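You operate a simulated robot arm through the tools that you are given. There is no shell and no other tool.

You are at the controls of a simulated robot arm. One attempt, no reset.

TASK
Take the yellow sensor out of the tin, put the lid back on and test it at 30 cm.
Fine: arm over the cradle; leave the sensor there with its result showing.

It is judged by the outcome, as a careful person would: the job done as asked, and still so three seconds after it is handed in. It fails if anything else is knocked over, pushed out of place, dropped, spilled or broken. A push-on lid holds only when it is set on centred and level and pressed home; a screw cap is set on level and turned clockwise until tight.

THE ROBOT
A 5-joint arm with a two-finger parallel gripper, fixed in place. Base frame: the origin is on the floor under the middle of its stand, x ahead of it, y to its left, z up; the work surface is at about z = 880. Lengths are in mm, angles in degrees, forces in N, time in s.
It reaches about 1134 mm from its shoulder. Its first joint turns from -149.0 to 149.0 degrees. Payload 1.57 kg.
Tool frame: the origin (TCP) lies between the finger pads and is the grasp point; the fingertips stand 30 mm ahead of it; z points along the fingers, y is the line along which they close. Largest opening 110 mm; finger width 24, thickness 12; the body of the gripper, 48 by 112 mm, starts 78 mm behind the TCP.
Orientation is that of the tool frame in the base frame, as a unit quaternion [w, x, y, z]. With the fingers straight down and closing along the base's y, the tool's x points along the base's -x, its y along +y and its z along -z.

THE INTERFACE
- The arm moves only by the tool apply_moves. Its argument "commands" is a list of rows, each a list of 7 numbers: the shift along the base's x, y, z in mm, then the turn, a rotation vector about the base's x, y, z in degrees, then the finger opening in mm, from 0 to 110. In form: [[x, y, z, wx, wy, wz, grip], ...]. A call has 1 to 20 rows; each row shifts and turns the commanded pose from where the row before left it. A row lasts 0.2 s, in which the tool goes at most 50 mm and 8.6 degrees; a call with a longer step from one row to the next is refused whole, and so is a gripper value outside its range. A pose out of reach is approached as far as the arm can. The call stops where the force on the tool passes 90 N (or 10 N more than at its start, if that is more) or the arm is blocked; 0.2 s more then pass. The fingers move at their own pace (about 72 mm/s each) and stop on an object; they squeeze with about 27 N. The grip force told is the motor's: it shows also when the fingers shut on nothing. Time passes only in rows, and 0.2 s behind the last, so rows that do not move let the fingers close. The reply holds the time, the measured pose of the TCP, the force on the tool along the base axes, the opening and the grip force, in the units named above and with some noise, with the torque about the TCP (base axes, N m) and any sound that the robot's microphone picked up.
- Cameras (640 x 400 px; columns grow to the right, rows downward): "scene" is fixed at [218.5, 650.2, 1676.1]; the picture's right is [-0.99, -0.10, 0.00], its down [-0.05, 0.52, -0.85] and it looks along [0.08, -0.85, -0.52] (base axes); focal length 357 px, centre (320, 200). "wrist" rides on the gripper at [70, 16, -141] in the tool frame; the picture's right is [-0.23, 0.97, 0.00], its down [-0.85, -0.20, -0.48] and it looks along [-0.47, -0.11, 0.88] (tool axes); focal length 222 px, centre (320, 200). There is no depth. A picture from a camera that has moved, and an enlarged one, comes with that camera's place and axes in the base frame and with its lens.
- grab_frame(camera): a new picture of that camera. No time passes.
- raise_lower(by): slides the trunk up (or, below 0, down) by that many mm; the arm rides with it, the base frame stays. It gives what a move gives, with no picture.
- inspect(camera, box): a new picture of the part [left, top, right, bottom] of that camera's present view, enlarged. No time passes.
- close_job(): hands the job in; it is judged then, once.

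Places have to be worked out from the pictures, the camera data and where the tool is seen. Open the gripper and draw the arm clear of the work before you hand the job in, unless the task says otherwise.

The tools are called after "Call:" as name(argument=value, ...) on one line, values as JSON. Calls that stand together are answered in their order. apply_moves: Moves the arm, as the interface text tells. Its arguments: {"type":"object","properties":{"commands":{"type":"array"}},"required":["commands"]} The other tools are called the same way: raise_lower (by) moves the trunk up or down; grab_frame (camera) takes a picture; inspect (camera, box) takes an enlarged picture of a part of a camera's view; close_job () hands the job in.

At the start:

```text
clock: 0.0
ee_pos: [576.6, -363.3, 1168.4]
tcp_rot: [-0.001, 0.0, 1.0, 0.0]
force: [-0.2, -0.1, 0.1]
moment: [0.02, -0.03, 0.02]
opening: 110.1
gripper_force: 0.1
trunk travel left (down, up): [-901.0, 69.0]
```

scene: 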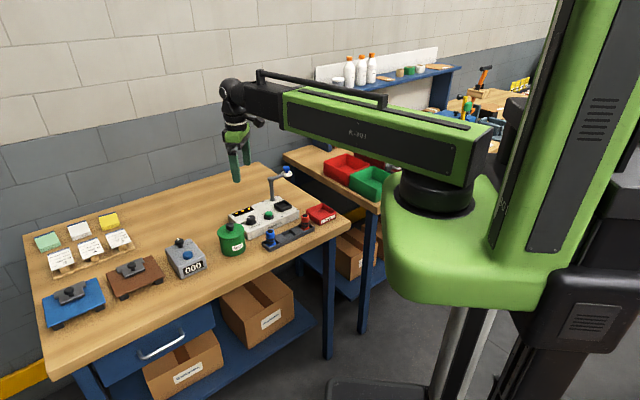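
wrist: 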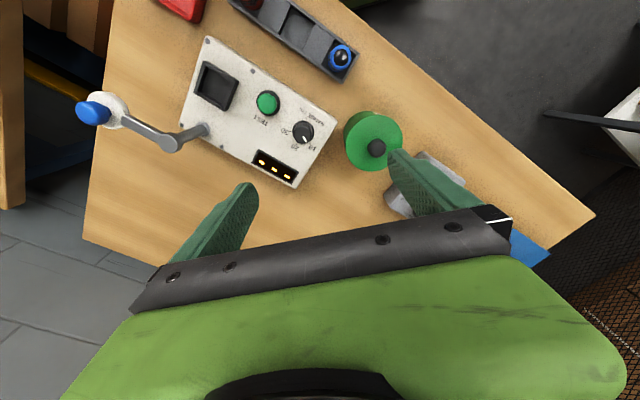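

The start pictures show a bench with a tester panel, a green tin, a rack with two coloured items, and some other gadgets. I'll enlarge the views to understand them.

Call:
inspect(camera="scene", box=[200, 160, 360, 260])

Call:
inspect(camera="wrist", box=[60, 0, 440, 238])

Call:
inspect(camera="scene", box=[20, 200, 220, 325])

```text
4.00 times, centred on (280, 210) of scene
camera zoom: at [218.5, 650.2, 1676.1], right [-0.99, -0.1, 0.0], down [-0.05, 0.52, -0.85], along [0.08, -0.85, -0.52], focal length 1426 px, centre (480, 160)
```

zoom: 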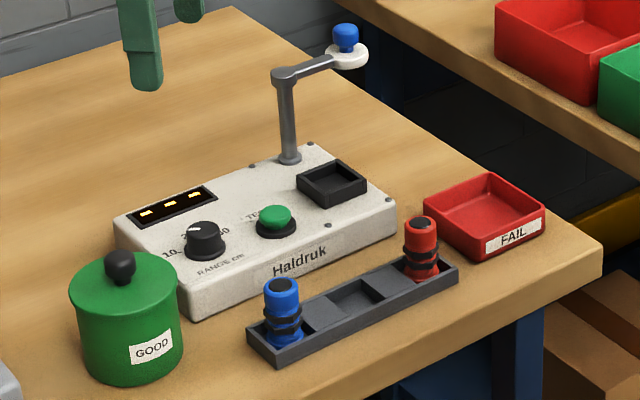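

```text
1.68 times, centred on (250, 119) of wrist
camera zoom: at [506.4, -344.5, 1308.8], right [0.23, 0.97, 0.0], down [0.85, -0.2, 0.48], along [0.47, -0.11, -0.88], focal length 373 px, centre (438, 336)
```

zoom: 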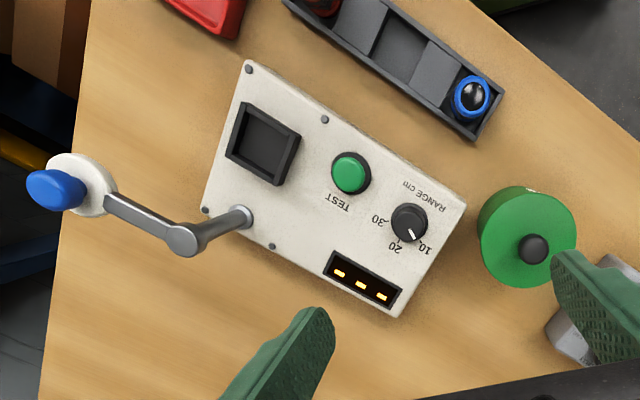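

```text
3.20 times, centred on (120, 262) of scene
camera zoom: at [218.5, 650.2, 1676.1], right [-0.99, -0.1, 0.0], down [-0.05, 0.52, -0.85], along [0.08, -0.85, -0.52], focal length 1141 px, centre (960, 0)
```

zoom: 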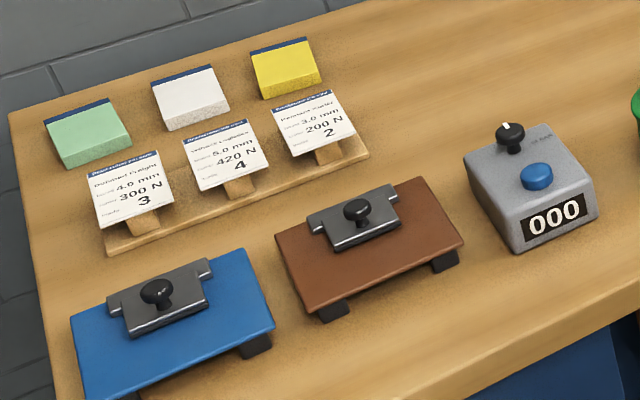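

The tin (GOOD label, black knob) looks to be near (614, -284), its knob top about z 984. The tester's cradle is near (481, -495), and its swing arm currently points away. I'll move above the tin for a closer wrist view.

Call:
apply_moves(commands=[[13, 27, -20, 0, 0, 0, 110], [13, 27, -20, 0, 0, 0, 110], [12, 26, -20, 0, 0, 0, 110], [0, 0, 0, 0, 0, 0, 110]])

Call:
grab_frame(camera="wrist")

Call:
grab_frame(camera="scene")

```text
clock: 1.0
ee_pos: [614.2, -281.0, 1168.4]
tcp_rot: [0.001, 0.0, 1.0, 0.0]
force: [-0.9, 0.9, -0.2]
moment: [0.06, 0.0, 0.0]
opening: 110.0
gripper_force: 0.1
out of reach, approached as far as the arm can: row 1, 2, 3
trunk travel left (down, up): [-901.0, 69.0]
```

```text
taken
camera wrist: at [544.3, -262.7, 1308.8], right [0.23, 0.97, 0.0], down [0.85, -0.2, 0.48], along [0.47, -0.11, -0.88], focal length 222 px, centre (320, 200)
```

wrist: 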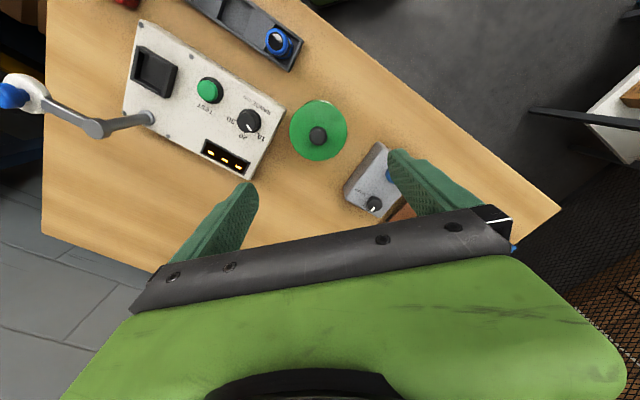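

```text
taken
```

scene: 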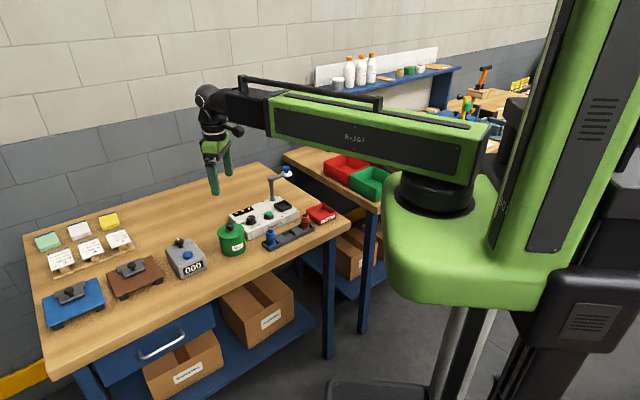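

The z did not change, so vertical travel seems to come from the trunk (a SCARA-type arm). I'll check whether the commanded pose stays offset, with an idle row, and lower the trunk a little.

Call:
apply_moves(commands=[[0, 0, 0, 0, 0, 0, 110]])

Call:
raise_lower(by=-40)

```text
clock: 1.4
ee_pos: [614.5, -281.5, 1167.5]
tcp_rot: [0.0, -0.001, 1.0, 0.0]
force: [0.2, -0.1, 0.0]
moment: [0.0, 0.0, 0.02]
opening: 110.2
gripper_force: 0.0
trunk travel left (down, up): [-901.0, 69.0]
```

```text
clock: 2.2
ee_pos: [614.1, -280.0, 1128.4]
tcp_rot: [0.001, 0.0, 1.0, 0.001]
force: [0.5, -0.3, 0.1]
moment: [0.02, -0.01, 0.02]
opening: 109.9
gripper_force: 0.0
trunk travel left (down, up): [-861.0, 109.0]
```

The trunk gives vertical motion. I look at the tin from here and enlarge the tester.

Call:
inspect(camera="wrist", box=[100, 0, 420, 200])

Call:
inspect(camera="scene", box=[200, 180, 328, 260])

```text
2.00 times, centred on (260, 100) of wrist
camera zoom: at [544.3, -262.8, 1268.8], right [0.23, 0.97, 0.0], down [0.85, -0.2, 0.48], along [0.47, -0.11, -0.88], focal length 444 px, centre (440, 400)
```

zoom: 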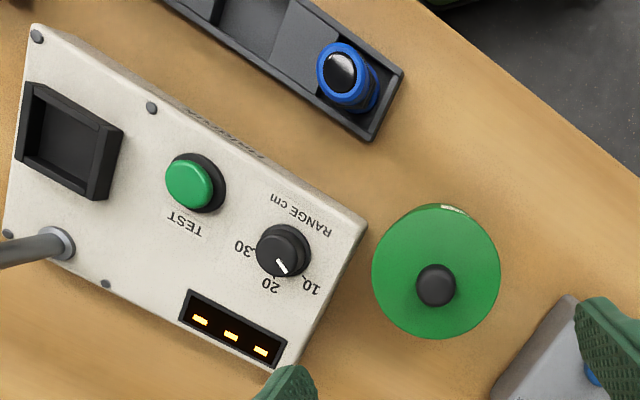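

```text
5.00 times, centred on (264, 220) of scene
camera zoom: at [218.5, 650.2, 1676.1], right [-0.99, -0.1, 0.0], down [-0.05, 0.52, -0.85], along [0.08, -0.85, -0.52], focal length 1783 px, centre (600, 100)
```

zoom: 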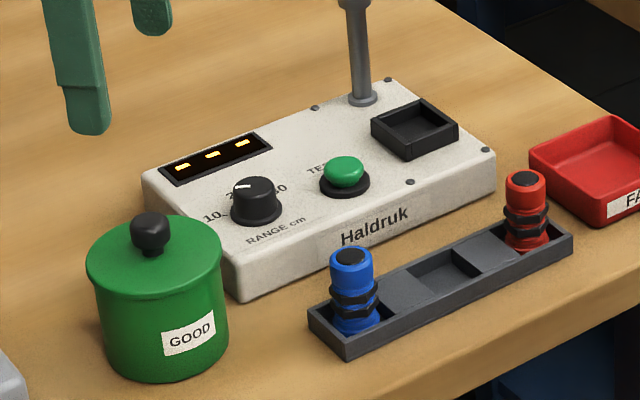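

The lid centre appears near (613, -282), top about z 955, with the knob rising to about 985. I narrow the fingers to 60 mm and lower halfway to refine the alignment.

Call:
apply_moves(commands=[[0, 0, 0, 0, 0, 0, 60], [0, 0, 0, 0, 0, 0, 60]])

Call:
raise_lower(by=-78)

Call:
grab_frame(camera="wrist")

Call:
inspect(camera="scene", box=[180, 160, 308, 260])

```text
clock: 2.8
ee_pos: [614.1, -281.0, 1127.8]
tcp_rot: [0.0, 0.0, 1.0, 0.0]
force: [0.8, -0.6, -1.1]
moment: [-0.02, 0.0, -0.03]
opening: 59.7
gripper_force: 0.0
trunk travel left (down, up): [-861.0, 109.0]
```

```text
clock: 4.0
ee_pos: [613.2, -280.2, 1049.2]
tcp_rot: [0.0, 0.001, 1.0, 0.0]
force: [0.5, 0.4, -0.2]
moment: [0.01, -0.02, 0.03]
opening: 60.1
gripper_force: 0.1
trunk travel left (down, up): [-783.0, 187.0]
```

```text
taken
camera wrist: at [544.4, -262.8, 1190.8], right [0.23, 0.97, 0.0], down [0.85, -0.2, 0.48], along [0.47, -0.11, -0.88], focal length 222 px, centre (320, 200)
```

wrist: 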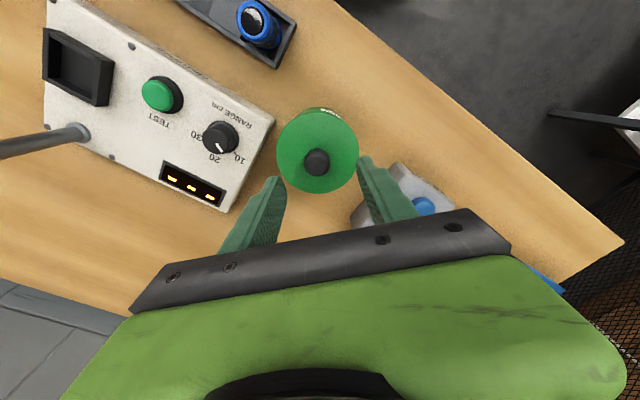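

```text
4.00 times, centred on (244, 210) of scene
camera zoom: at [218.5, 650.2, 1676.1], right [-0.99, -0.1, 0.0], down [-0.05, 0.52, -0.85], along [0.08, -0.85, -0.52], focal length 1426 px, centre (624, 160)
```

zoom: 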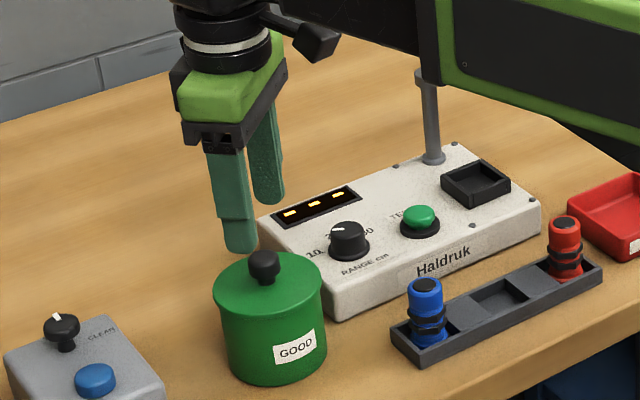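

I enlarge the lid area for triangulating its height from two camera heights.

Call:
inspect(camera="wrist", box=[220, 90, 420, 215])

```text
3.20 times, centred on (320, 152) of wrist
camera zoom: at [544.4, -262.8, 1190.8], right [0.23, 0.97, 0.0], down [0.85, -0.2, 0.48], along [0.47, -0.11, -0.88], focal length 711 px, centre (320, 352)
```

zoom: 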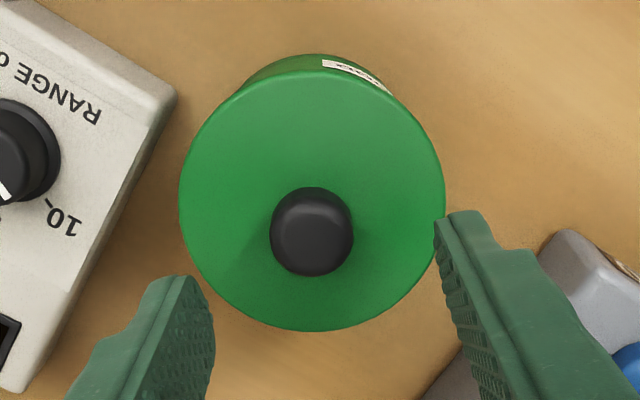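

Triangulation gives lid top ≈ 965, knob top ≈ 990, with the axis about (612, -281). I lower 18 mm further so the fingertips are just above the knob and compare directly.

Call:
raise_lower(by=-18)

Call:
inspect(camera="wrist", box=[220, 100, 420, 225])

Call:
inspect(camera="scene", box=[200, 190, 280, 240])

```text
clock: 4.6
ee_pos: [614.2, -280.7, 1032.1]
tcp_rot: [0.0, 0.0, 1.0, 0.0]
force: [-0.1, 0.4, -0.3]
moment: [0.0, 0.0, 0.02]
opening: 59.9
gripper_force: 0.0
trunk travel left (down, up): [-765.0, 205.0]
```

```text
3.20 times, centred on (320, 162) of wrist
camera zoom: at [544.4, -262.8, 1172.8], right [0.23, 0.97, 0.0], down [0.85, -0.2, 0.48], along [0.47, -0.11, -0.88], focal length 711 px, centre (320, 320)
```

zoom: 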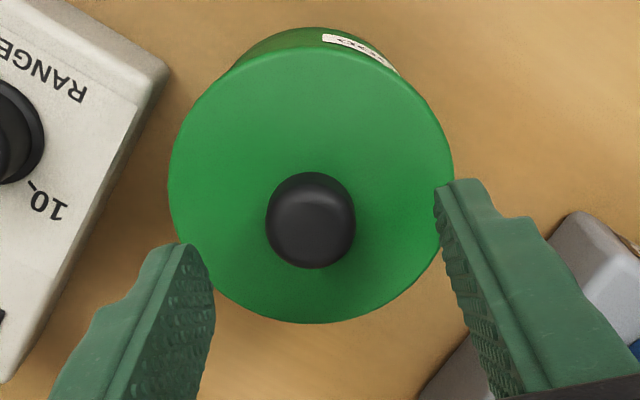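

```text
8.00 times, centred on (240, 215) of scene
camera zoom: at [218.5, 650.2, 1676.1], right [-0.99, -0.1, 0.0], down [-0.05, 0.52, -0.85], along [0.08, -0.85, -0.52], focal length 2852 px, centre (960, 80)
```

zoom: 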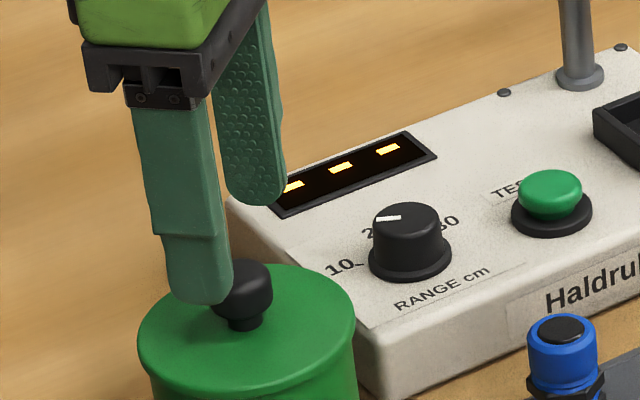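

The fingertip midpoint is about 1.5 mm to the +y side of the knob axis and about 1 mm to +x. I correct that, narrow to 45 mm, and lower so the tips straddle the knob head.

Call:
apply_moves(commands=[[-1, -1.5, 0, 0, 0, 0, 45], [0, 0, 0, 0, 0, 0, 45]])

Call:
raise_lower(by=-28)

Call:
inspect(camera="wrist", box=[220, 120, 420, 245])

Call:
inspect(camera="scene", box=[200, 200, 280, 250])

```text
clock: 5.2
ee_pos: [614.5, -280.8, 1032.0]
tcp_rot: [0.0, 0.0, 1.0, 0.0]
force: [-0.6, 0.6, -0.4]
moment: [0.01, 0.0, -0.03]
opening: 45.4
gripper_force: 0.1
trunk travel left (down, up): [-765.0, 205.0]
```

```text
clock: 6.0
ee_pos: [613.6, -281.7, 1003.1]
tcp_rot: [0.0, 0.0, 1.0, 0.0]
force: [0.5, -0.2, 0.0]
moment: [-0.01, 0.04, -0.04]
opening: 45.2
gripper_force: 0.1
trunk travel left (down, up): [-737.0, 233.0]
```

```text
3.20 times, centred on (320, 182) of wrist
camera zoom: at [544.1, -264.4, 1144.7], right [0.23, 0.97, 0.0], down [0.85, -0.2, 0.48], along [0.47, -0.11, -0.88], focal length 711 px, centre (320, 256)
```

zoom: 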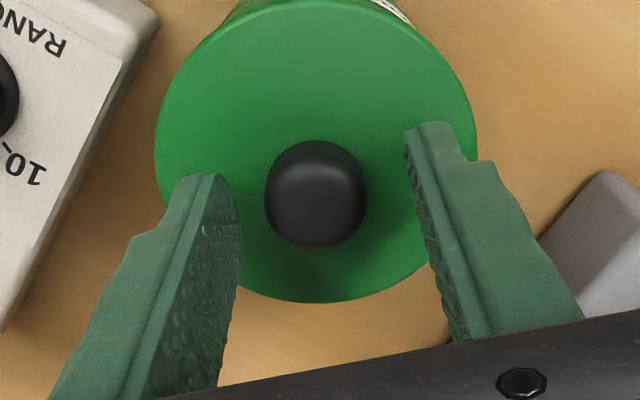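

```text
8.00 times, centred on (240, 225) of scene
camera zoom: at [218.5, 650.2, 1676.1], right [-0.99, -0.1, 0.0], down [-0.05, 0.52, -0.85], along [0.08, -0.85, -0.52], focal length 2852 px, centre (960, 0)
```

zoom: 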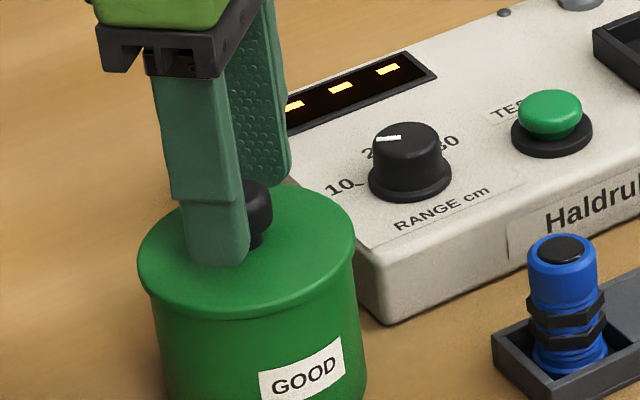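

The tips straddle the knob head; the knob looks centred within a millimetre or so. I close gradually to check which finger touches first.

Call:
apply_moves(commands=[[0, 0, 0, 0, 0, 0, 34], [0, 0, 0, 0, 0, 0, 30]])

Call:
inspect(camera="wrist", box=[240, 140, 400, 240])

```text
clock: 6.6
ee_pos: [613.4, -281.3, 1004.4]
tcp_rot: [0.0, 0.001, 1.0, 0.0]
force: [0.0, 0.2, 0.2]
moment: [-0.01, -0.02, -0.01]
opening: 30.1
gripper_force: 0.0
trunk travel left (down, up): [-737.0, 233.0]
```

```text
4.00 times, centred on (320, 190) of wrist
camera zoom: at [544.2, -264.4, 1144.8], right [0.23, 0.97, 0.0], down [0.85, -0.2, 0.48], along [0.47, -0.11, -0.88], focal length 888 px, centre (320, 240)
```

zoom: 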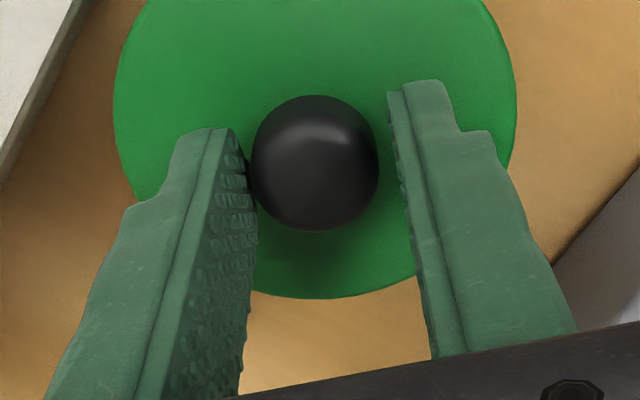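

The left finger is nearly touching and the right one has about a 2 mm gap, so I shift 1.1 mm to -y and close.

Call:
apply_moves(commands=[[0, -1.1, 0, 0, 0, 0, 30], [0, 0, 0, 0, 0, 0, 27], [0, 0, 0, 0, 0, 0, 24], [0, 0, 0, 0, 0, 0, 20], [0, 0, 0, 0, 0, 0, 15], [0, 0, 0, 0, 0, 0, 15]])

Call:
inspect(camera="wrist", box=[240, 140, 400, 240])

Call:
inspect(camera="scene", box=[200, 200, 280, 250])

```text
clock: 8.0
ee_pos: [613.8, -283.3, 1003.2]
tcp_rot: [0.0, 0.001, 1.0, 0.0]
force: [0.1, -0.8, 0.8]
moment: [-0.05, -0.03, -0.02]
opening: 24.8
gripper_force: 27.2
trunk travel left (down, up): [-737.0, 233.0]
```

```text
4.00 times, centred on (320, 190) of wrist
camera zoom: at [543.3, -265.7, 1144.8], right [0.23, 0.97, 0.0], down [0.85, -0.2, 0.48], along [0.47, -0.11, -0.88], focal length 888 px, centre (320, 240)
```

zoom: 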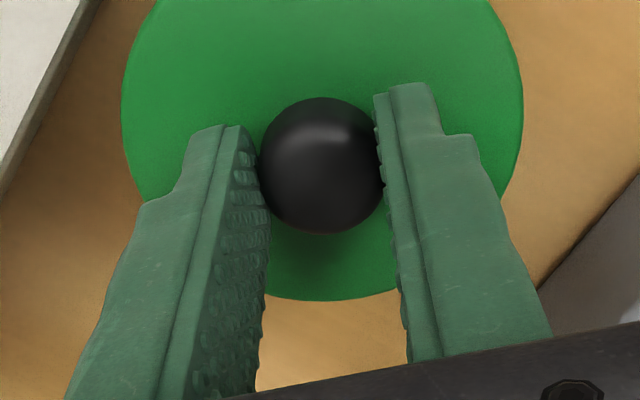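

```text
8.00 times, centred on (240, 225) of scene
camera zoom: at [218.5, 650.2, 1676.1], right [-0.99, -0.1, 0.0], down [-0.05, 0.52, -0.85], along [0.08, -0.85, -0.52], focal length 2852 px, centre (960, 0)
```

zoom: 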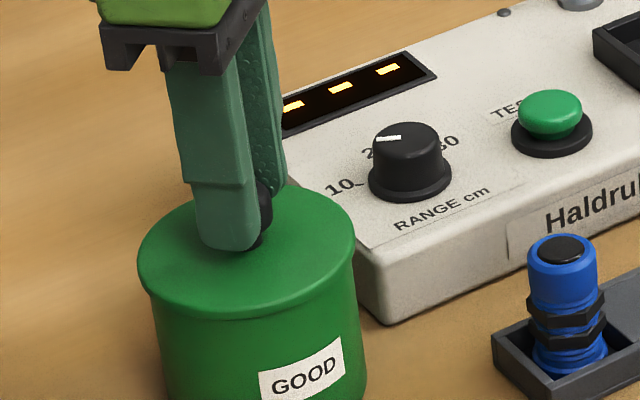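

The knob is gripped at 24.8 mm with no side force and the tin has not shifted. I raise 6 mm to see how the lid comes off.

Call:
raise_lower(by=6)

Call:
inspect(camera="scene", box=[200, 200, 280, 260])

```text
clock: 8.5
ee_pos: [612.0, -281.8, 1009.4]
tcp_rot: [-0.001, 0.0, 1.0, 0.0]
force: [-0.4, -1.1, -0.4]
moment: [0.02, 0.03, -0.01]
opening: 24.6
gripper_force: 27.1
trunk travel left (down, up): [-743.0, 227.0]
heard: snap
```

```text
6.67 times, centred on (240, 230) of scene
camera zoom: at [218.5, 650.2, 1676.1], right [-0.99, -0.1, 0.0], down [-0.05, 0.52, -0.85], along [0.08, -0.85, -0.52], focal length 2377 px, centre (853, 0)
```

zoom: 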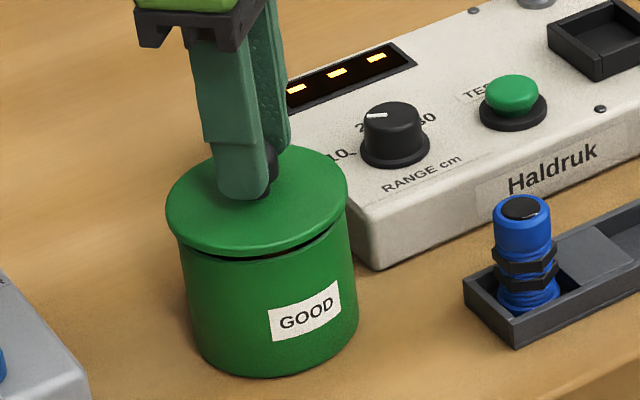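

A snap was heard: the push-on lid has come free and the tin stays put. I lift clear and look inside the tin.

Call:
raise_lower(by=64)

Call:
apply_moves(commands=[[25, -30, 0, 0, 0, 0, 15], [25, -30, 0, 0, 0, 0, 15], [25, -30, 0, 0, 0, 0, 15], [0, 0, 0, 0, 0, 0, 15]])

Call:
grab_frame(camera="wrist")

Call:
inspect(camera="scene", box=[160, 160, 320, 260])

```text
clock: 9.5
ee_pos: [613.3, -282.9, 1073.7]
tcp_rot: [0.0, -0.001, 1.0, 0.0]
force: [0.0, 0.3, -1.1]
moment: [0.01, 0.01, 0.0]
opening: 24.8
gripper_force: 27.2
trunk travel left (down, up): [-807.0, 163.0]
```

```text
clock: 10.5
ee_pos: [690.2, -375.6, 1073.7]
tcp_rot: [0.0, 0.0, 1.0, -0.001]
force: [0.5, -0.1, 0.2]
moment: [-0.04, 0.02, -0.01]
opening: 24.8
gripper_force: 27.1
trunk travel left (down, up): [-807.0, 163.0]
```

```text
taken
camera wrist: at [620.4, -358.1, 1214.9], right [0.23, 0.97, 0.0], down [0.85, -0.2, 0.48], along [0.47, -0.11, -0.88], focal length 222 px, centre (320, 200)
```

wrist: 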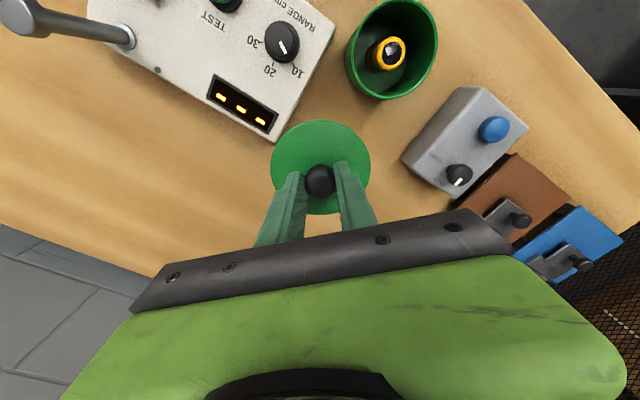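

```text
4.00 times, centred on (240, 210) of scene
camera zoom: at [218.5, 650.2, 1676.1], right [-0.99, -0.1, 0.0], down [-0.05, 0.52, -0.85], along [0.08, -0.85, -0.52], focal length 1426 px, centre (640, 160)
```

zoom: 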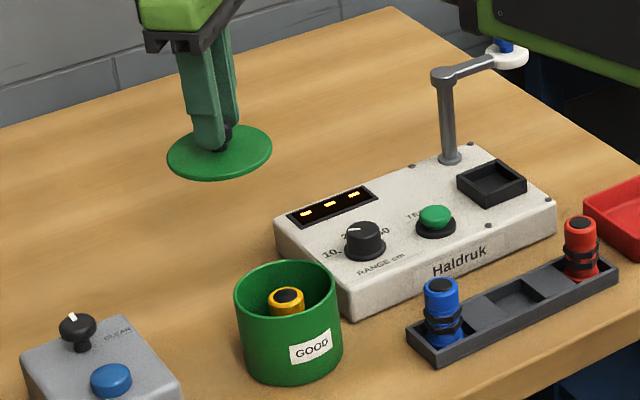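

The tin holds one yellow sensor standing upright. I carry the lid on to bare bench at about (765, -450).

Call:
apply_moves(commands=[[25, -25, 0, 0, 0, 0, 15], [25, -25, 0, 0, 0, 0, 15], [25, -25, 0, 0, 0, 0, 15], [0, 0, 0, 0, 0, 0, 15]])

Call:
raise_lower(by=-100)

Call:
inspect(camera="scene", box=[160, 140, 288, 240])

Call:
grab_frame(camera="wrist")

```text
clock: 11.5
ee_pos: [762.7, -446.1, 1074.3]
tcp_rot: [0.0, 0.0, 1.0, -0.001]
force: [-0.1, -0.4, -0.4]
moment: [0.03, -0.01, 0.0]
opening: 24.7
gripper_force: 26.9
trunk travel left (down, up): [-807.0, 163.0]
```

```text
clock: 12.9
ee_pos: [763.7, -446.1, 974.6]
tcp_rot: [0.0, -0.001, 1.0, 0.001]
force: [-0.1, -0.2, -0.2]
moment: [-0.05, 0.01, 0.0]
opening: 24.8
gripper_force: 26.7
trunk travel left (down, up): [-707.0, 263.0]
```

```text
4.00 times, centred on (224, 190) of scene
camera zoom: at [218.5, 650.2, 1676.1], right [-0.99, -0.1, 0.0], down [-0.05, 0.52, -0.85], along [0.08, -0.85, -0.52], focal length 1426 px, centre (704, 240)
```

zoom: 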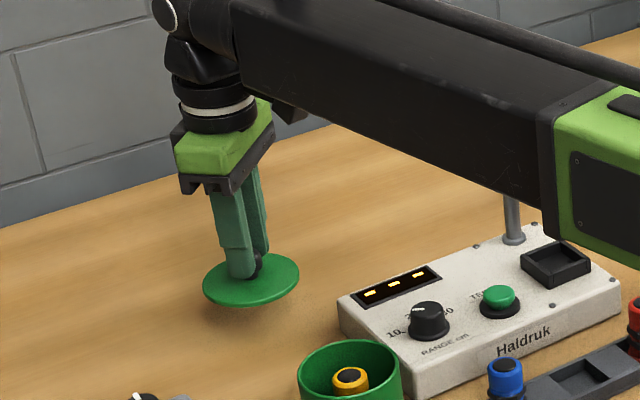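

```text
taken
camera wrist: at [693.9, -428.4, 1114.8], right [0.23, 0.97, 0.0], down [0.85, -0.2, 0.48], along [0.47, -0.11, -0.88], focal length 222 px, centre (320, 200)
```

wrist: 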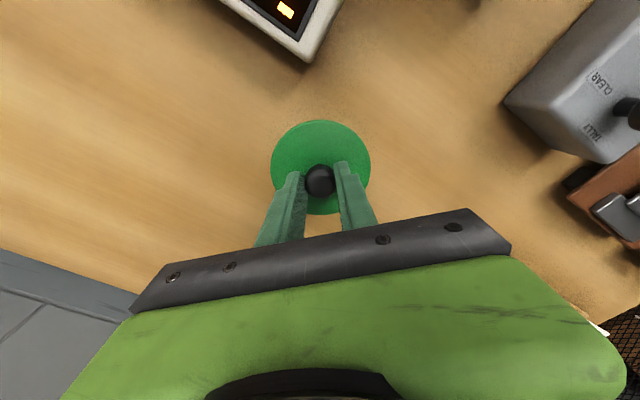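

The lid hangs level over bare bench, shadow separated beneath it. I lower in stages until it touches.

Call:
raise_lower(by=-28)

Call:
inspect(camera="scene", box=[180, 180, 260, 230])

```text
clock: 13.6
ee_pos: [763.5, -445.9, 945.7]
tcp_rot: [0.0, 0.0, 1.0, 0.0]
force: [0.5, 0.6, -0.2]
moment: [0.04, 0.0, 0.01]
opening: 24.6
gripper_force: 26.4
trunk travel left (down, up): [-679.0, 291.0]
```

```text
8.00 times, centred on (220, 205) of scene
camera zoom: at [218.5, 650.2, 1676.1], right [-0.99, -0.1, 0.0], down [-0.05, 0.52, -0.85], along [0.08, -0.85, -0.52], focal length 2852 px, centre (1120, 160)
```

zoom: 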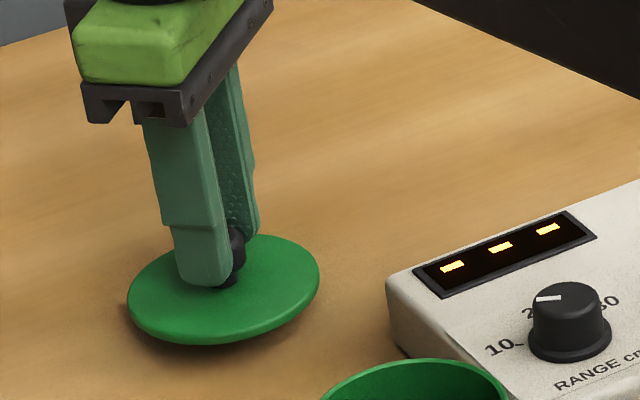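

The shadow is close beneath the lid; I go down in small steps.

Call:
raise_lower(by=-6)

Call:
raise_lower(by=-3)

Call:
raise_lower(by=-3)

Call:
inspect(camera="scene", box=[180, 180, 260, 230])

```text
clock: 14.2
ee_pos: [764.5, -445.8, 939.1]
tcp_rot: [0.0, 0.0, 1.0, 0.001]
force: [0.0, -0.1, -1.4]
moment: [-0.05, 0.02, 0.02]
opening: 24.9
gripper_force: 27.2
trunk travel left (down, up): [-673.0, 297.0]
```

```text
clock: 14.7
ee_pos: [763.2, -444.6, 936.3]
tcp_rot: [0.0, 0.0, 1.0, 0.001]
force: [0.9, 0.5, -0.9]
moment: [-0.04, -0.03, -0.05]
opening: 24.8
gripper_force: 27.1
trunk travel left (down, up): [-670.0, 300.0]
```

```text
clock: 15.2
ee_pos: [763.9, -444.7, 934.2]
tcp_rot: [0.0, 0.001, 1.0, 0.0]
force: [-0.4, 0.4, -0.5]
moment: [0.01, 0.0, 0.02]
opening: 24.5
gripper_force: 26.5
trunk travel left (down, up): [-667.0, 303.0]
```

```text
8.00 times, centred on (220, 205) of scene
camera zoom: at [218.5, 650.2, 1676.1], right [-0.99, -0.1, 0.0], down [-0.05, 0.52, -0.85], along [0.08, -0.85, -0.52], focal length 2852 px, centre (1120, 160)
```

zoom: 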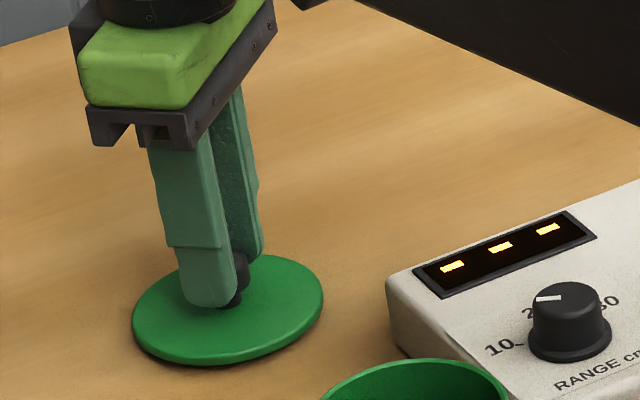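

Still no contact force; a thin shadow remains. I continue in 2–3 mm steps.

Call:
raise_lower(by=-3)

Call:
raise_lower(by=-2)

Call:
raise_lower(by=-2)

Call:
inspect(camera="scene", box=[180, 180, 260, 230])

```text
clock: 15.7
ee_pos: [764.3, -443.9, 930.7]
tcp_rot: [-0.001, -0.001, 1.0, 0.0]
force: [0.0, -0.2, -0.4]
moment: [0.0, 0.01, 0.0]
opening: 25.0
gripper_force: 26.5
trunk travel left (down, up): [-664.0, 306.0]
```

```text
clock: 16.2
ee_pos: [762.9, -444.2, 929.4]
tcp_rot: [0.0, 0.0, 1.0, 0.0]
force: [-0.4, 0.1, -0.9]
moment: [0.02, -0.02, -0.03]
opening: 24.6
gripper_force: 27.3
trunk travel left (down, up): [-662.0, 308.0]
```

```text
clock: 16.8
ee_pos: [763.0, -444.9, 928.5]
tcp_rot: [0.002, -0.001, 1.0, -0.001]
force: [8.2, -5.1, 27.5]
moment: [-0.1, -0.13, 0.0]
opening: 24.9
gripper_force: 27.3
trunk travel left (down, up): [-660.0, 310.0]
```

```text
8.00 times, centred on (220, 205) of scene
camera zoom: at [218.5, 650.2, 1676.1], right [-0.99, -0.1, 0.0], down [-0.05, 0.52, -0.85], along [0.08, -0.85, -0.52], focal length 2852 px, centre (1120, 160)
```

zoom: 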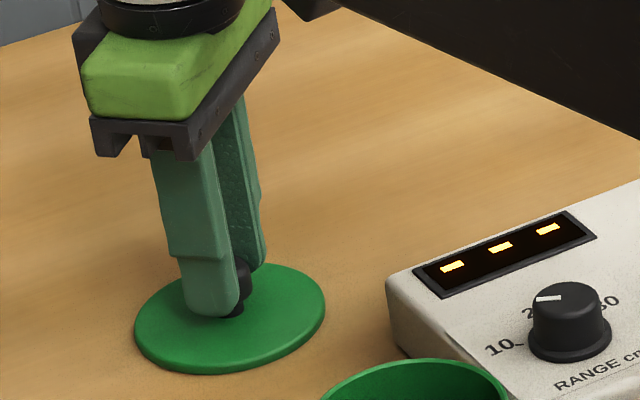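

Contact at TCP z≈929 (27 N). I relieve 1 mm, open the fingers and rise.

Call:
raise_lower(by=1.2)

Call:
apply_moves(commands=[[0, 0, 0, 0, 0, 0, 27], [0, 0, 0, 0, 0, 0, 32], [0, 0, 0, 0, 0, 0, 45], [0, 0, 0, 0, 0, 0, 50]])

Call:
inspect(camera="wrist", box=[220, 100, 420, 225])

```text
clock: 17.3
ee_pos: [763.1, -445.4, 929.6]
tcp_rot: [-0.001, 0.0, 1.0, 0.001]
force: [6.1, -4.0, 14.6]
moment: [-0.13, -0.29, 0.0]
opening: 24.6
gripper_force: 27.4
trunk travel left (down, up): [-661.0, 309.0]
```

```text
clock: 18.3
ee_pos: [764.3, -445.4, 928.4]
tcp_rot: [0.0, 0.0, 1.0, 0.0]
force: [0.1, -0.1, -0.2]
moment: [0.0, 0.0, 0.01]
opening: 50.1
gripper_force: 0.0
trunk travel left (down, up): [-661.0, 309.0]
```

```text
3.20 times, centred on (320, 162) of wrist
camera zoom: at [693.9, -428.4, 1069.0], right [0.23, 0.97, 0.0], down [0.85, -0.2, 0.48], along [0.47, -0.11, -0.88], focal length 711 px, centre (320, 320)
```

zoom: 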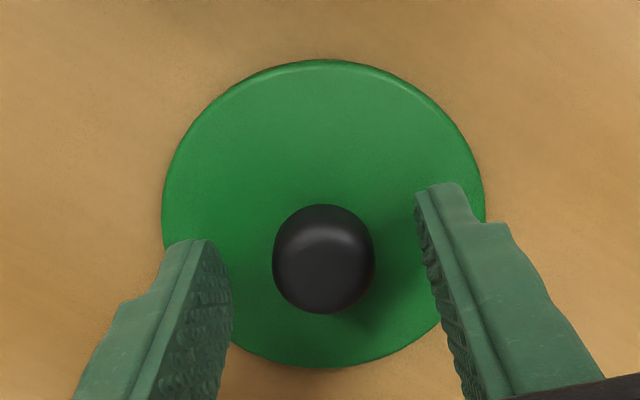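

The lid sits flat on the bench. I rise and return above the tin.

Call:
raise_lower(by=130)

Call:
apply_moves(commands=[[-30, 33, 0, 0, 0, 0, 50], [-30, 33, 0, 0, 0, 0, 50], [-30, 33, 0, 0, 0, 0, 50], [-30, 33, 0, 0, 0, 0, 50], [-30, 33, 0, 0, 0, 0, 50], [0, 0, 0, 0, 0, 0, 50]])

Call:
grab_frame(camera="wrist")

Call:
inspect(camera="wrist", box=[220, 80, 420, 205])

Call:
inspect(camera="scene", box=[160, 160, 320, 260])

```text
clock: 19.8
ee_pos: [762.8, -445.9, 1059.0]
tcp_rot: [0.0, 0.0, 1.0, -0.001]
force: [-0.3, -0.1, -0.2]
moment: [0.03, 0.05, -0.04]
opening: 50.0
gripper_force: 0.1
trunk travel left (down, up): [-791.0, 179.0]
```

```text
clock: 21.2
ee_pos: [611.5, -285.9, 1057.4]
tcp_rot: [-0.001, 0.0, 1.0, 0.0]
force: [1.1, -0.7, 0.5]
moment: [-0.01, 0.02, 0.0]
opening: 50.4
gripper_force: 0.0
out of reach, approached as far as the arm can: row 1, 5
trunk travel left (down, up): [-791.0, 179.0]
```

```text
taken
camera wrist: at [543.1, -267.7, 1198.9], right [0.23, 0.97, 0.0], down [0.86, -0.2, 0.48], along [0.47, -0.11, -0.88], focal length 222 px, centre (320, 200)
```

wrist: 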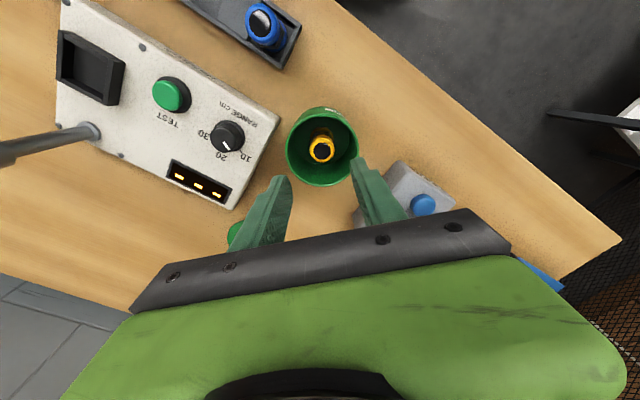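

```text
3.20 times, centred on (320, 142) of wrist
camera zoom: at [543.1, -267.7, 1198.9], right [0.23, 0.97, 0.0], down [0.86, -0.2, 0.48], along [0.47, -0.11, -0.88], focal length 711 px, centre (320, 384)
```

zoom: 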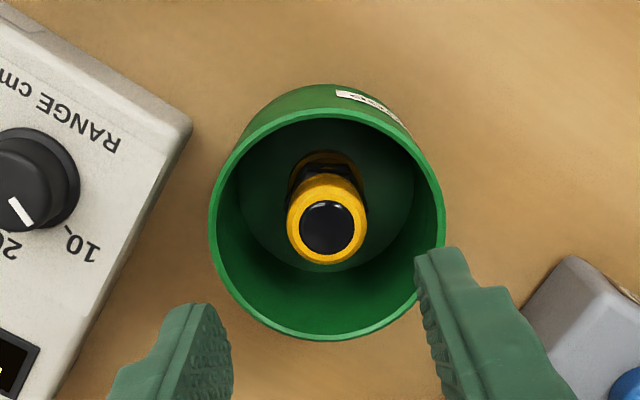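

```text
4.00 times, centred on (240, 210) of scene
camera zoom: at [218.5, 650.2, 1676.1], right [-0.99, -0.1, 0.0], down [-0.05, 0.52, -0.85], along [0.08, -0.85, -0.52], focal length 1426 px, centre (640, 160)
```

zoom: 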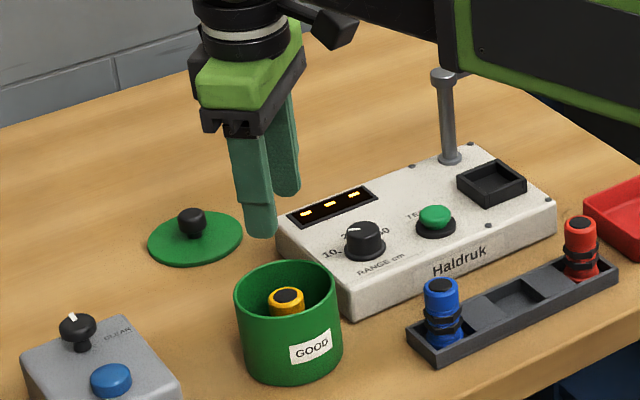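

The sensor stands upright, top ring near (616, -282) and its top slightly below the tin rim. I shift about (+3, +1), narrow to 42 mm, and lower partway to check the alignment.

Call:
apply_moves(commands=[[3, 1, 0, 0, 0, 0, 42], [0, 0, 0, 0, 0, 0, 42]])

Call:
raise_lower(by=-62)

Call:
inspect(camera="wrist", box=[220, 110, 420, 235])

Call:
inspect(camera="scene", box=[200, 200, 280, 260])

```text
clock: 21.8
ee_pos: [616.1, -282.4, 1058.2]
tcp_rot: [0.0, 0.001, 1.0, 0.0]
force: [-0.7, 1.1, -0.3]
moment: [0.01, -0.01, -0.02]
opening: 42.1
gripper_force: 0.1
trunk travel left (down, up): [-791.0, 179.0]
```

```text
clock: 22.9
ee_pos: [615.6, -282.8, 996.2]
tcp_rot: [0.001, 0.001, 1.0, 0.0]
force: [0.5, 0.7, -0.6]
moment: [-0.01, 0.02, -0.02]
opening: 42.2
gripper_force: 0.1
trunk travel left (down, up): [-729.0, 241.0]
```

```text
3.20 times, centred on (320, 172) of wrist
camera zoom: at [546.5, -265.3, 1137.0], right [0.23, 0.97, 0.0], down [0.85, -0.2, 0.48], along [0.47, -0.11, -0.88], focal length 711 px, centre (320, 288)
```

zoom: 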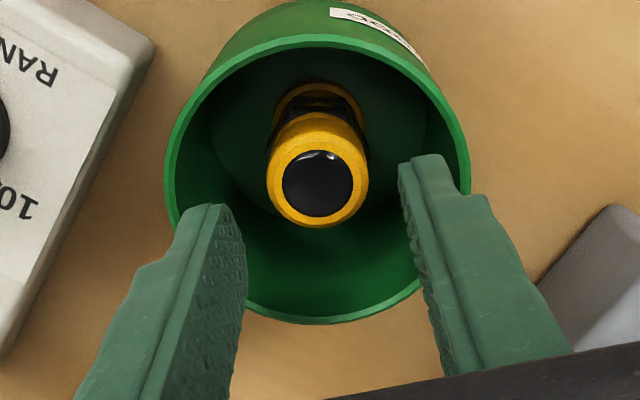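

```text
6.67 times, centred on (240, 230) of scene
camera zoom: at [218.5, 650.2, 1676.1], right [-0.99, -0.1, 0.0], down [-0.05, 0.52, -0.85], along [0.08, -0.85, -0.52], focal length 2377 px, centre (853, 0)
```

zoom: 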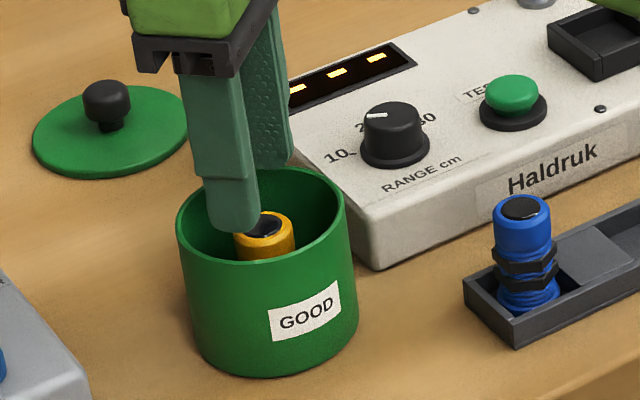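

The sensor top is at about (616, -282.6, 945). The finger midline is ~1.3 mm to +y of it; I correct and lower 40 mm so the tips straddle the cap.

Call:
apply_moves(commands=[[0, -1.3, 0, 0, 0, 0, 42], [0, 0, 0, 0, 0, 0, 42]])

Call:
raise_lower(by=-25)

Call:
raise_lower(by=-15)

Call:
inspect(camera="wrist", box=[220, 110, 420, 235])

Call:
inspect(camera="scene", box=[200, 200, 280, 260])

```text
clock: 23.5
ee_pos: [615.8, -282.6, 997.6]
tcp_rot: [0.0, 0.0, 1.0, 0.0]
force: [0.8, 0.0, 0.0]
moment: [0.01, -0.03, -0.02]
opening: 42.1
gripper_force: 0.1
trunk travel left (down, up): [-729.0, 241.0]
```

```text
clock: 24.2
ee_pos: [616.0, -284.3, 970.5]
tcp_rot: [0.0, 0.0, 1.0, -0.001]
force: [0.7, -0.2, -0.4]
moment: [0.0, -0.02, -0.03]
opening: 41.9
gripper_force: 0.0
trunk travel left (down, up): [-704.0, 266.0]
```

```text
clock: 24.8
ee_pos: [615.6, -283.1, 956.0]
tcp_rot: [-0.001, 0.0, 1.0, -0.001]
force: [-0.3, 0.1, -0.1]
moment: [0.0, -0.01, 0.0]
opening: 42.0
gripper_force: 0.0
trunk travel left (down, up): [-689.0, 281.0]
```

```text
3.20 times, centred on (320, 172) of wrist
camera zoom: at [546.1, -266.2, 1097.0], right [0.23, 0.97, 0.0], down [0.85, -0.2, 0.48], along [0.47, -0.11, -0.88], focal length 711 px, centre (320, 288)
```

zoom: 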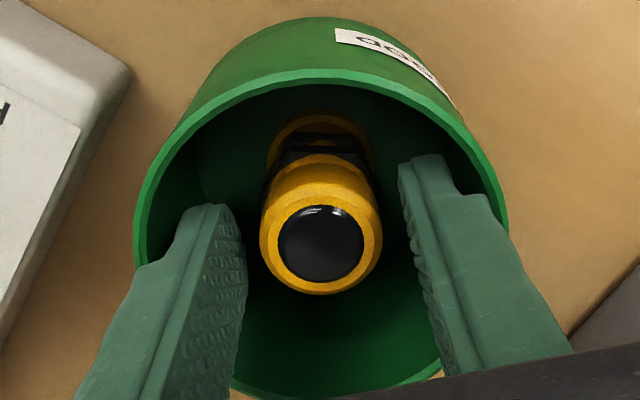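

```text
6.67 times, centred on (240, 230) of scene
camera zoom: at [218.5, 650.2, 1676.1], right [-0.99, -0.1, 0.0], down [-0.05, 0.52, -0.85], along [0.08, -0.85, -0.52], focal length 2377 px, centre (853, 0)
```

zoom: 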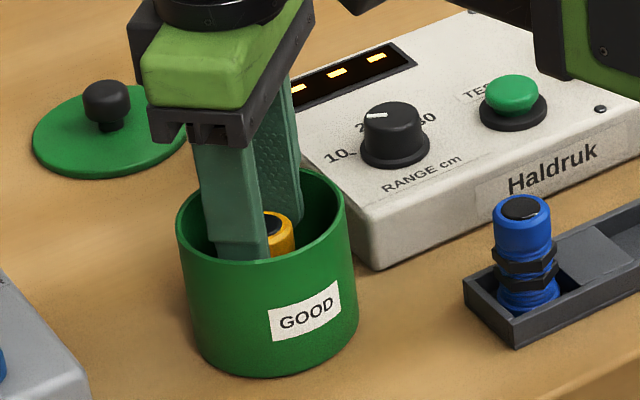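

The right gap is about 2.5 mm larger than the left, so I shift -1.2 mm in y and close gently.

Call:
apply_moves(commands=[[0, -1.2, 0, 0, 0, 0, 42], [0, 0, 0, 0, 0, 0, 34], [0, 0, 0, 0, 0, 0, 32]])

Call:
inspect(camera="wrist", box=[240, 130, 400, 230])

```text
clock: 25.6
ee_pos: [615.5, -284.6, 955.6]
tcp_rot: [0.0, 0.0, 1.0, -0.001]
force: [-0.5, 0.7, 0.5]
moment: [0.01, 0.03, 0.02]
opening: 32.5
gripper_force: 0.4
trunk travel left (down, up): [-689.0, 281.0]
```

```text
4.00 times, centred on (320, 180) of wrist
camera zoom: at [545.9, -267.5, 1097.0], right [0.23, 0.97, 0.0], down [0.85, -0.2, 0.48], along [0.47, -0.11, -0.88], focal length 888 px, centre (320, 280)
```

zoom: 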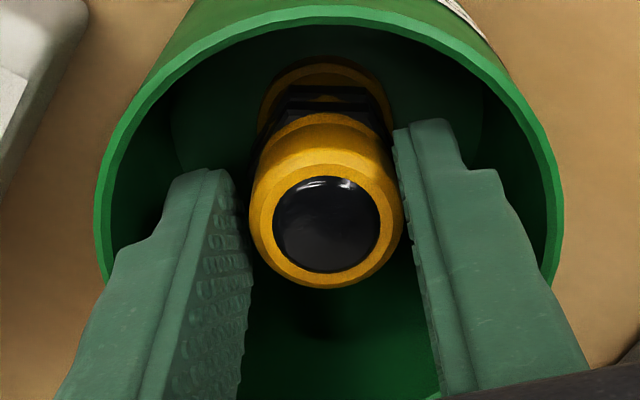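

Both pads are nearly on the cap. I close to grip.

Call:
apply_moves(commands=[[0, 0, 0, 0, 0, 0, 30], [0, 0, 0, 0, 0, 0, 28], [0, 0, 0, 0, 0, 0, 24], [0, 0, 0, 0, 0, 0, 18], [0, 0, 0, 0, 0, 0, 18]])

Call:
inspect(camera="wrist", box=[240, 130, 400, 230])

Call:
inspect(camera="scene", box=[200, 200, 280, 260])

```text
clock: 26.8
ee_pos: [615.7, -284.5, 957.0]
tcp_rot: [0.0, -0.001, 1.0, 0.0]
force: [-0.2, 0.8, 0.5]
moment: [-0.08, 0.01, -0.01]
opening: 28.3
gripper_force: 26.7
trunk travel left (down, up): [-689.0, 281.0]
```

```text
4.00 times, centred on (320, 180) of wrist
camera zoom: at [545.9, -267.5, 1097.0], right [0.23, 0.97, 0.0], down [0.85, -0.2, 0.48], along [0.47, -0.11, -0.88], focal length 888 px, centre (320, 280)
```

zoom: 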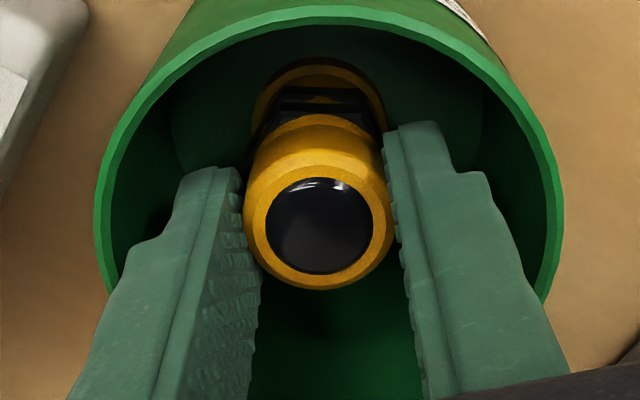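

```text
6.67 times, centred on (240, 230) of scene
camera zoom: at [218.5, 650.2, 1676.1], right [-0.99, -0.1, 0.0], down [-0.05, 0.52, -0.85], along [0.08, -0.85, -0.52], focal length 2377 px, centre (853, 0)
```

zoom: 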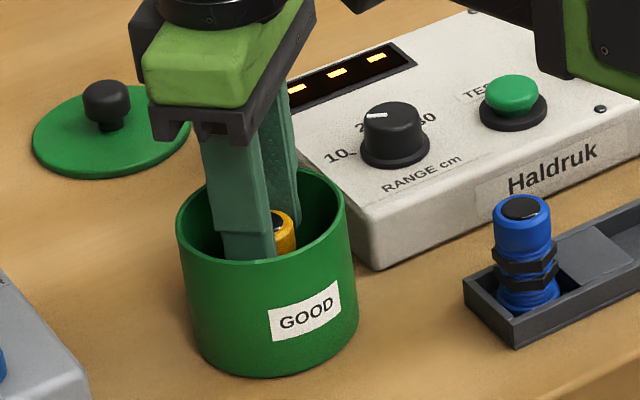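

The cap is gripped at 28.3 mm. I lift the sensor straight up out of the tin and check.

Call:
raise_lower(by=25)

Call:
raise_lower(by=90)

Call:
inspect(camera="scene", box=[180, 150, 308, 250])

Call:
grab_frame(camera="wrist")

```text
clock: 27.5
ee_pos: [616.2, -284.4, 980.9]
tcp_rot: [0.0, 0.0, 1.0, 0.0]
force: [0.2, 0.0, -0.7]
moment: [0.02, -0.03, 0.02]
opening: 28.3
gripper_force: 26.8
trunk travel left (down, up): [-714.0, 256.0]
```

```text
clock: 28.8
ee_pos: [615.4, -285.2, 1070.8]
tcp_rot: [-0.001, 0.0, 1.0, 0.0]
force: [0.9, 0.0, -0.7]
moment: [0.01, -0.03, -0.03]
opening: 28.5
gripper_force: 26.9
trunk travel left (down, up): [-804.0, 166.0]
```

```text
4.00 times, centred on (244, 200) of scene
camera zoom: at [218.5, 650.2, 1676.1], right [-0.99, -0.1, 0.0], down [-0.05, 0.52, -0.85], along [0.08, -0.85, -0.52], focal length 1426 px, centre (624, 200)
```

zoom: 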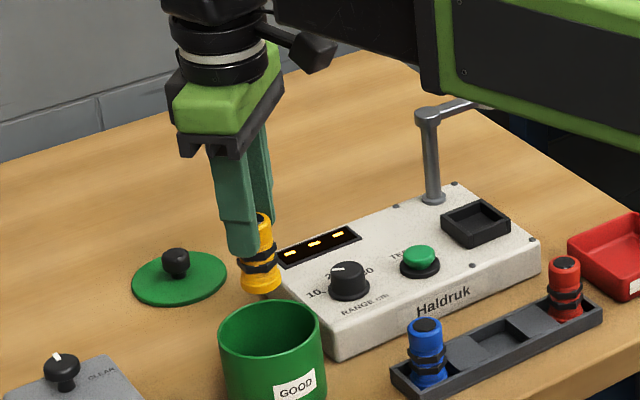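

```text
taken
camera wrist: at [546.0, -267.5, 1211.9], right [0.23, 0.97, 0.0], down [0.85, -0.2, 0.48], along [0.47, -0.11, -0.88], focal length 222 px, centre (320, 200)
```

wrist: 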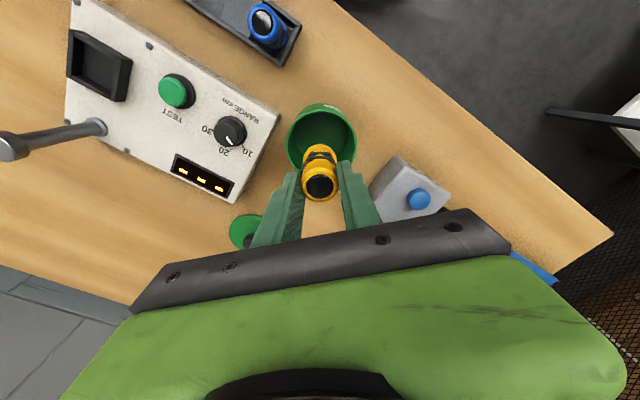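

The sensor hangs upright in the fingers, about 75 mm from TCP to its bottom. I carry it across above the cradle, staying above the panel and clear of the post.

Call:
apply_moves(commands=[[-27, -40, 0, 0, 0, 0, 18], [-27, -40, 0, 0, 0, 0, 18], [-27, -40, 0, 0, 0, 0, 18], [-27, -40, 0, 0, 0, 0, 18], [0, 0, 0, 0, 0, 0, 18]])

Call:
grab_frame(camera="wrist")

Call:
grab_frame(camera="scene")

```text
clock: 30.0
ee_pos: [509.2, -445.5, 1070.7]
tcp_rot: [0.0, 0.0, 1.0, 0.0]
force: [-0.3, 0.1, 0.4]
moment: [-0.02, 0.0, -0.02]
opening: 28.3
gripper_force: 27.1
trunk travel left (down, up): [-804.0, 166.0]
```

```text
taken
camera wrist: at [439.2, -429.7, 1212.0], right [0.23, 0.97, 0.0], down [0.86, -0.2, 0.48], along [0.47, -0.11, -0.88], focal length 222 px, centre (320, 200)
```

wrist: 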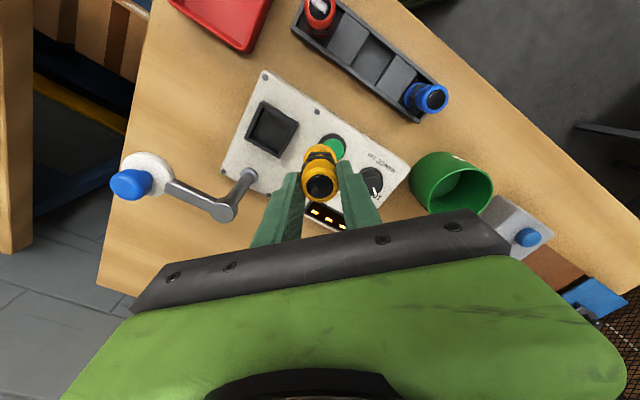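

```text
taken
```

scene: 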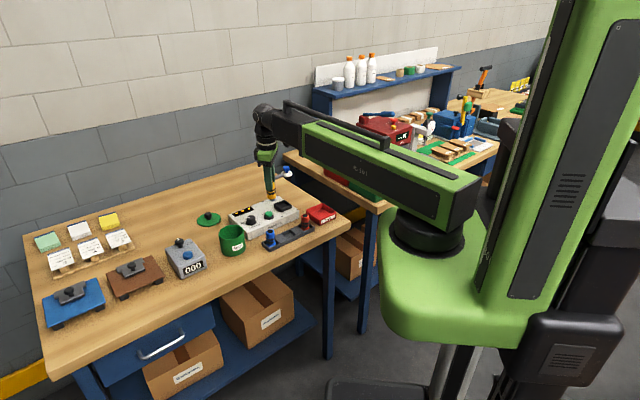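

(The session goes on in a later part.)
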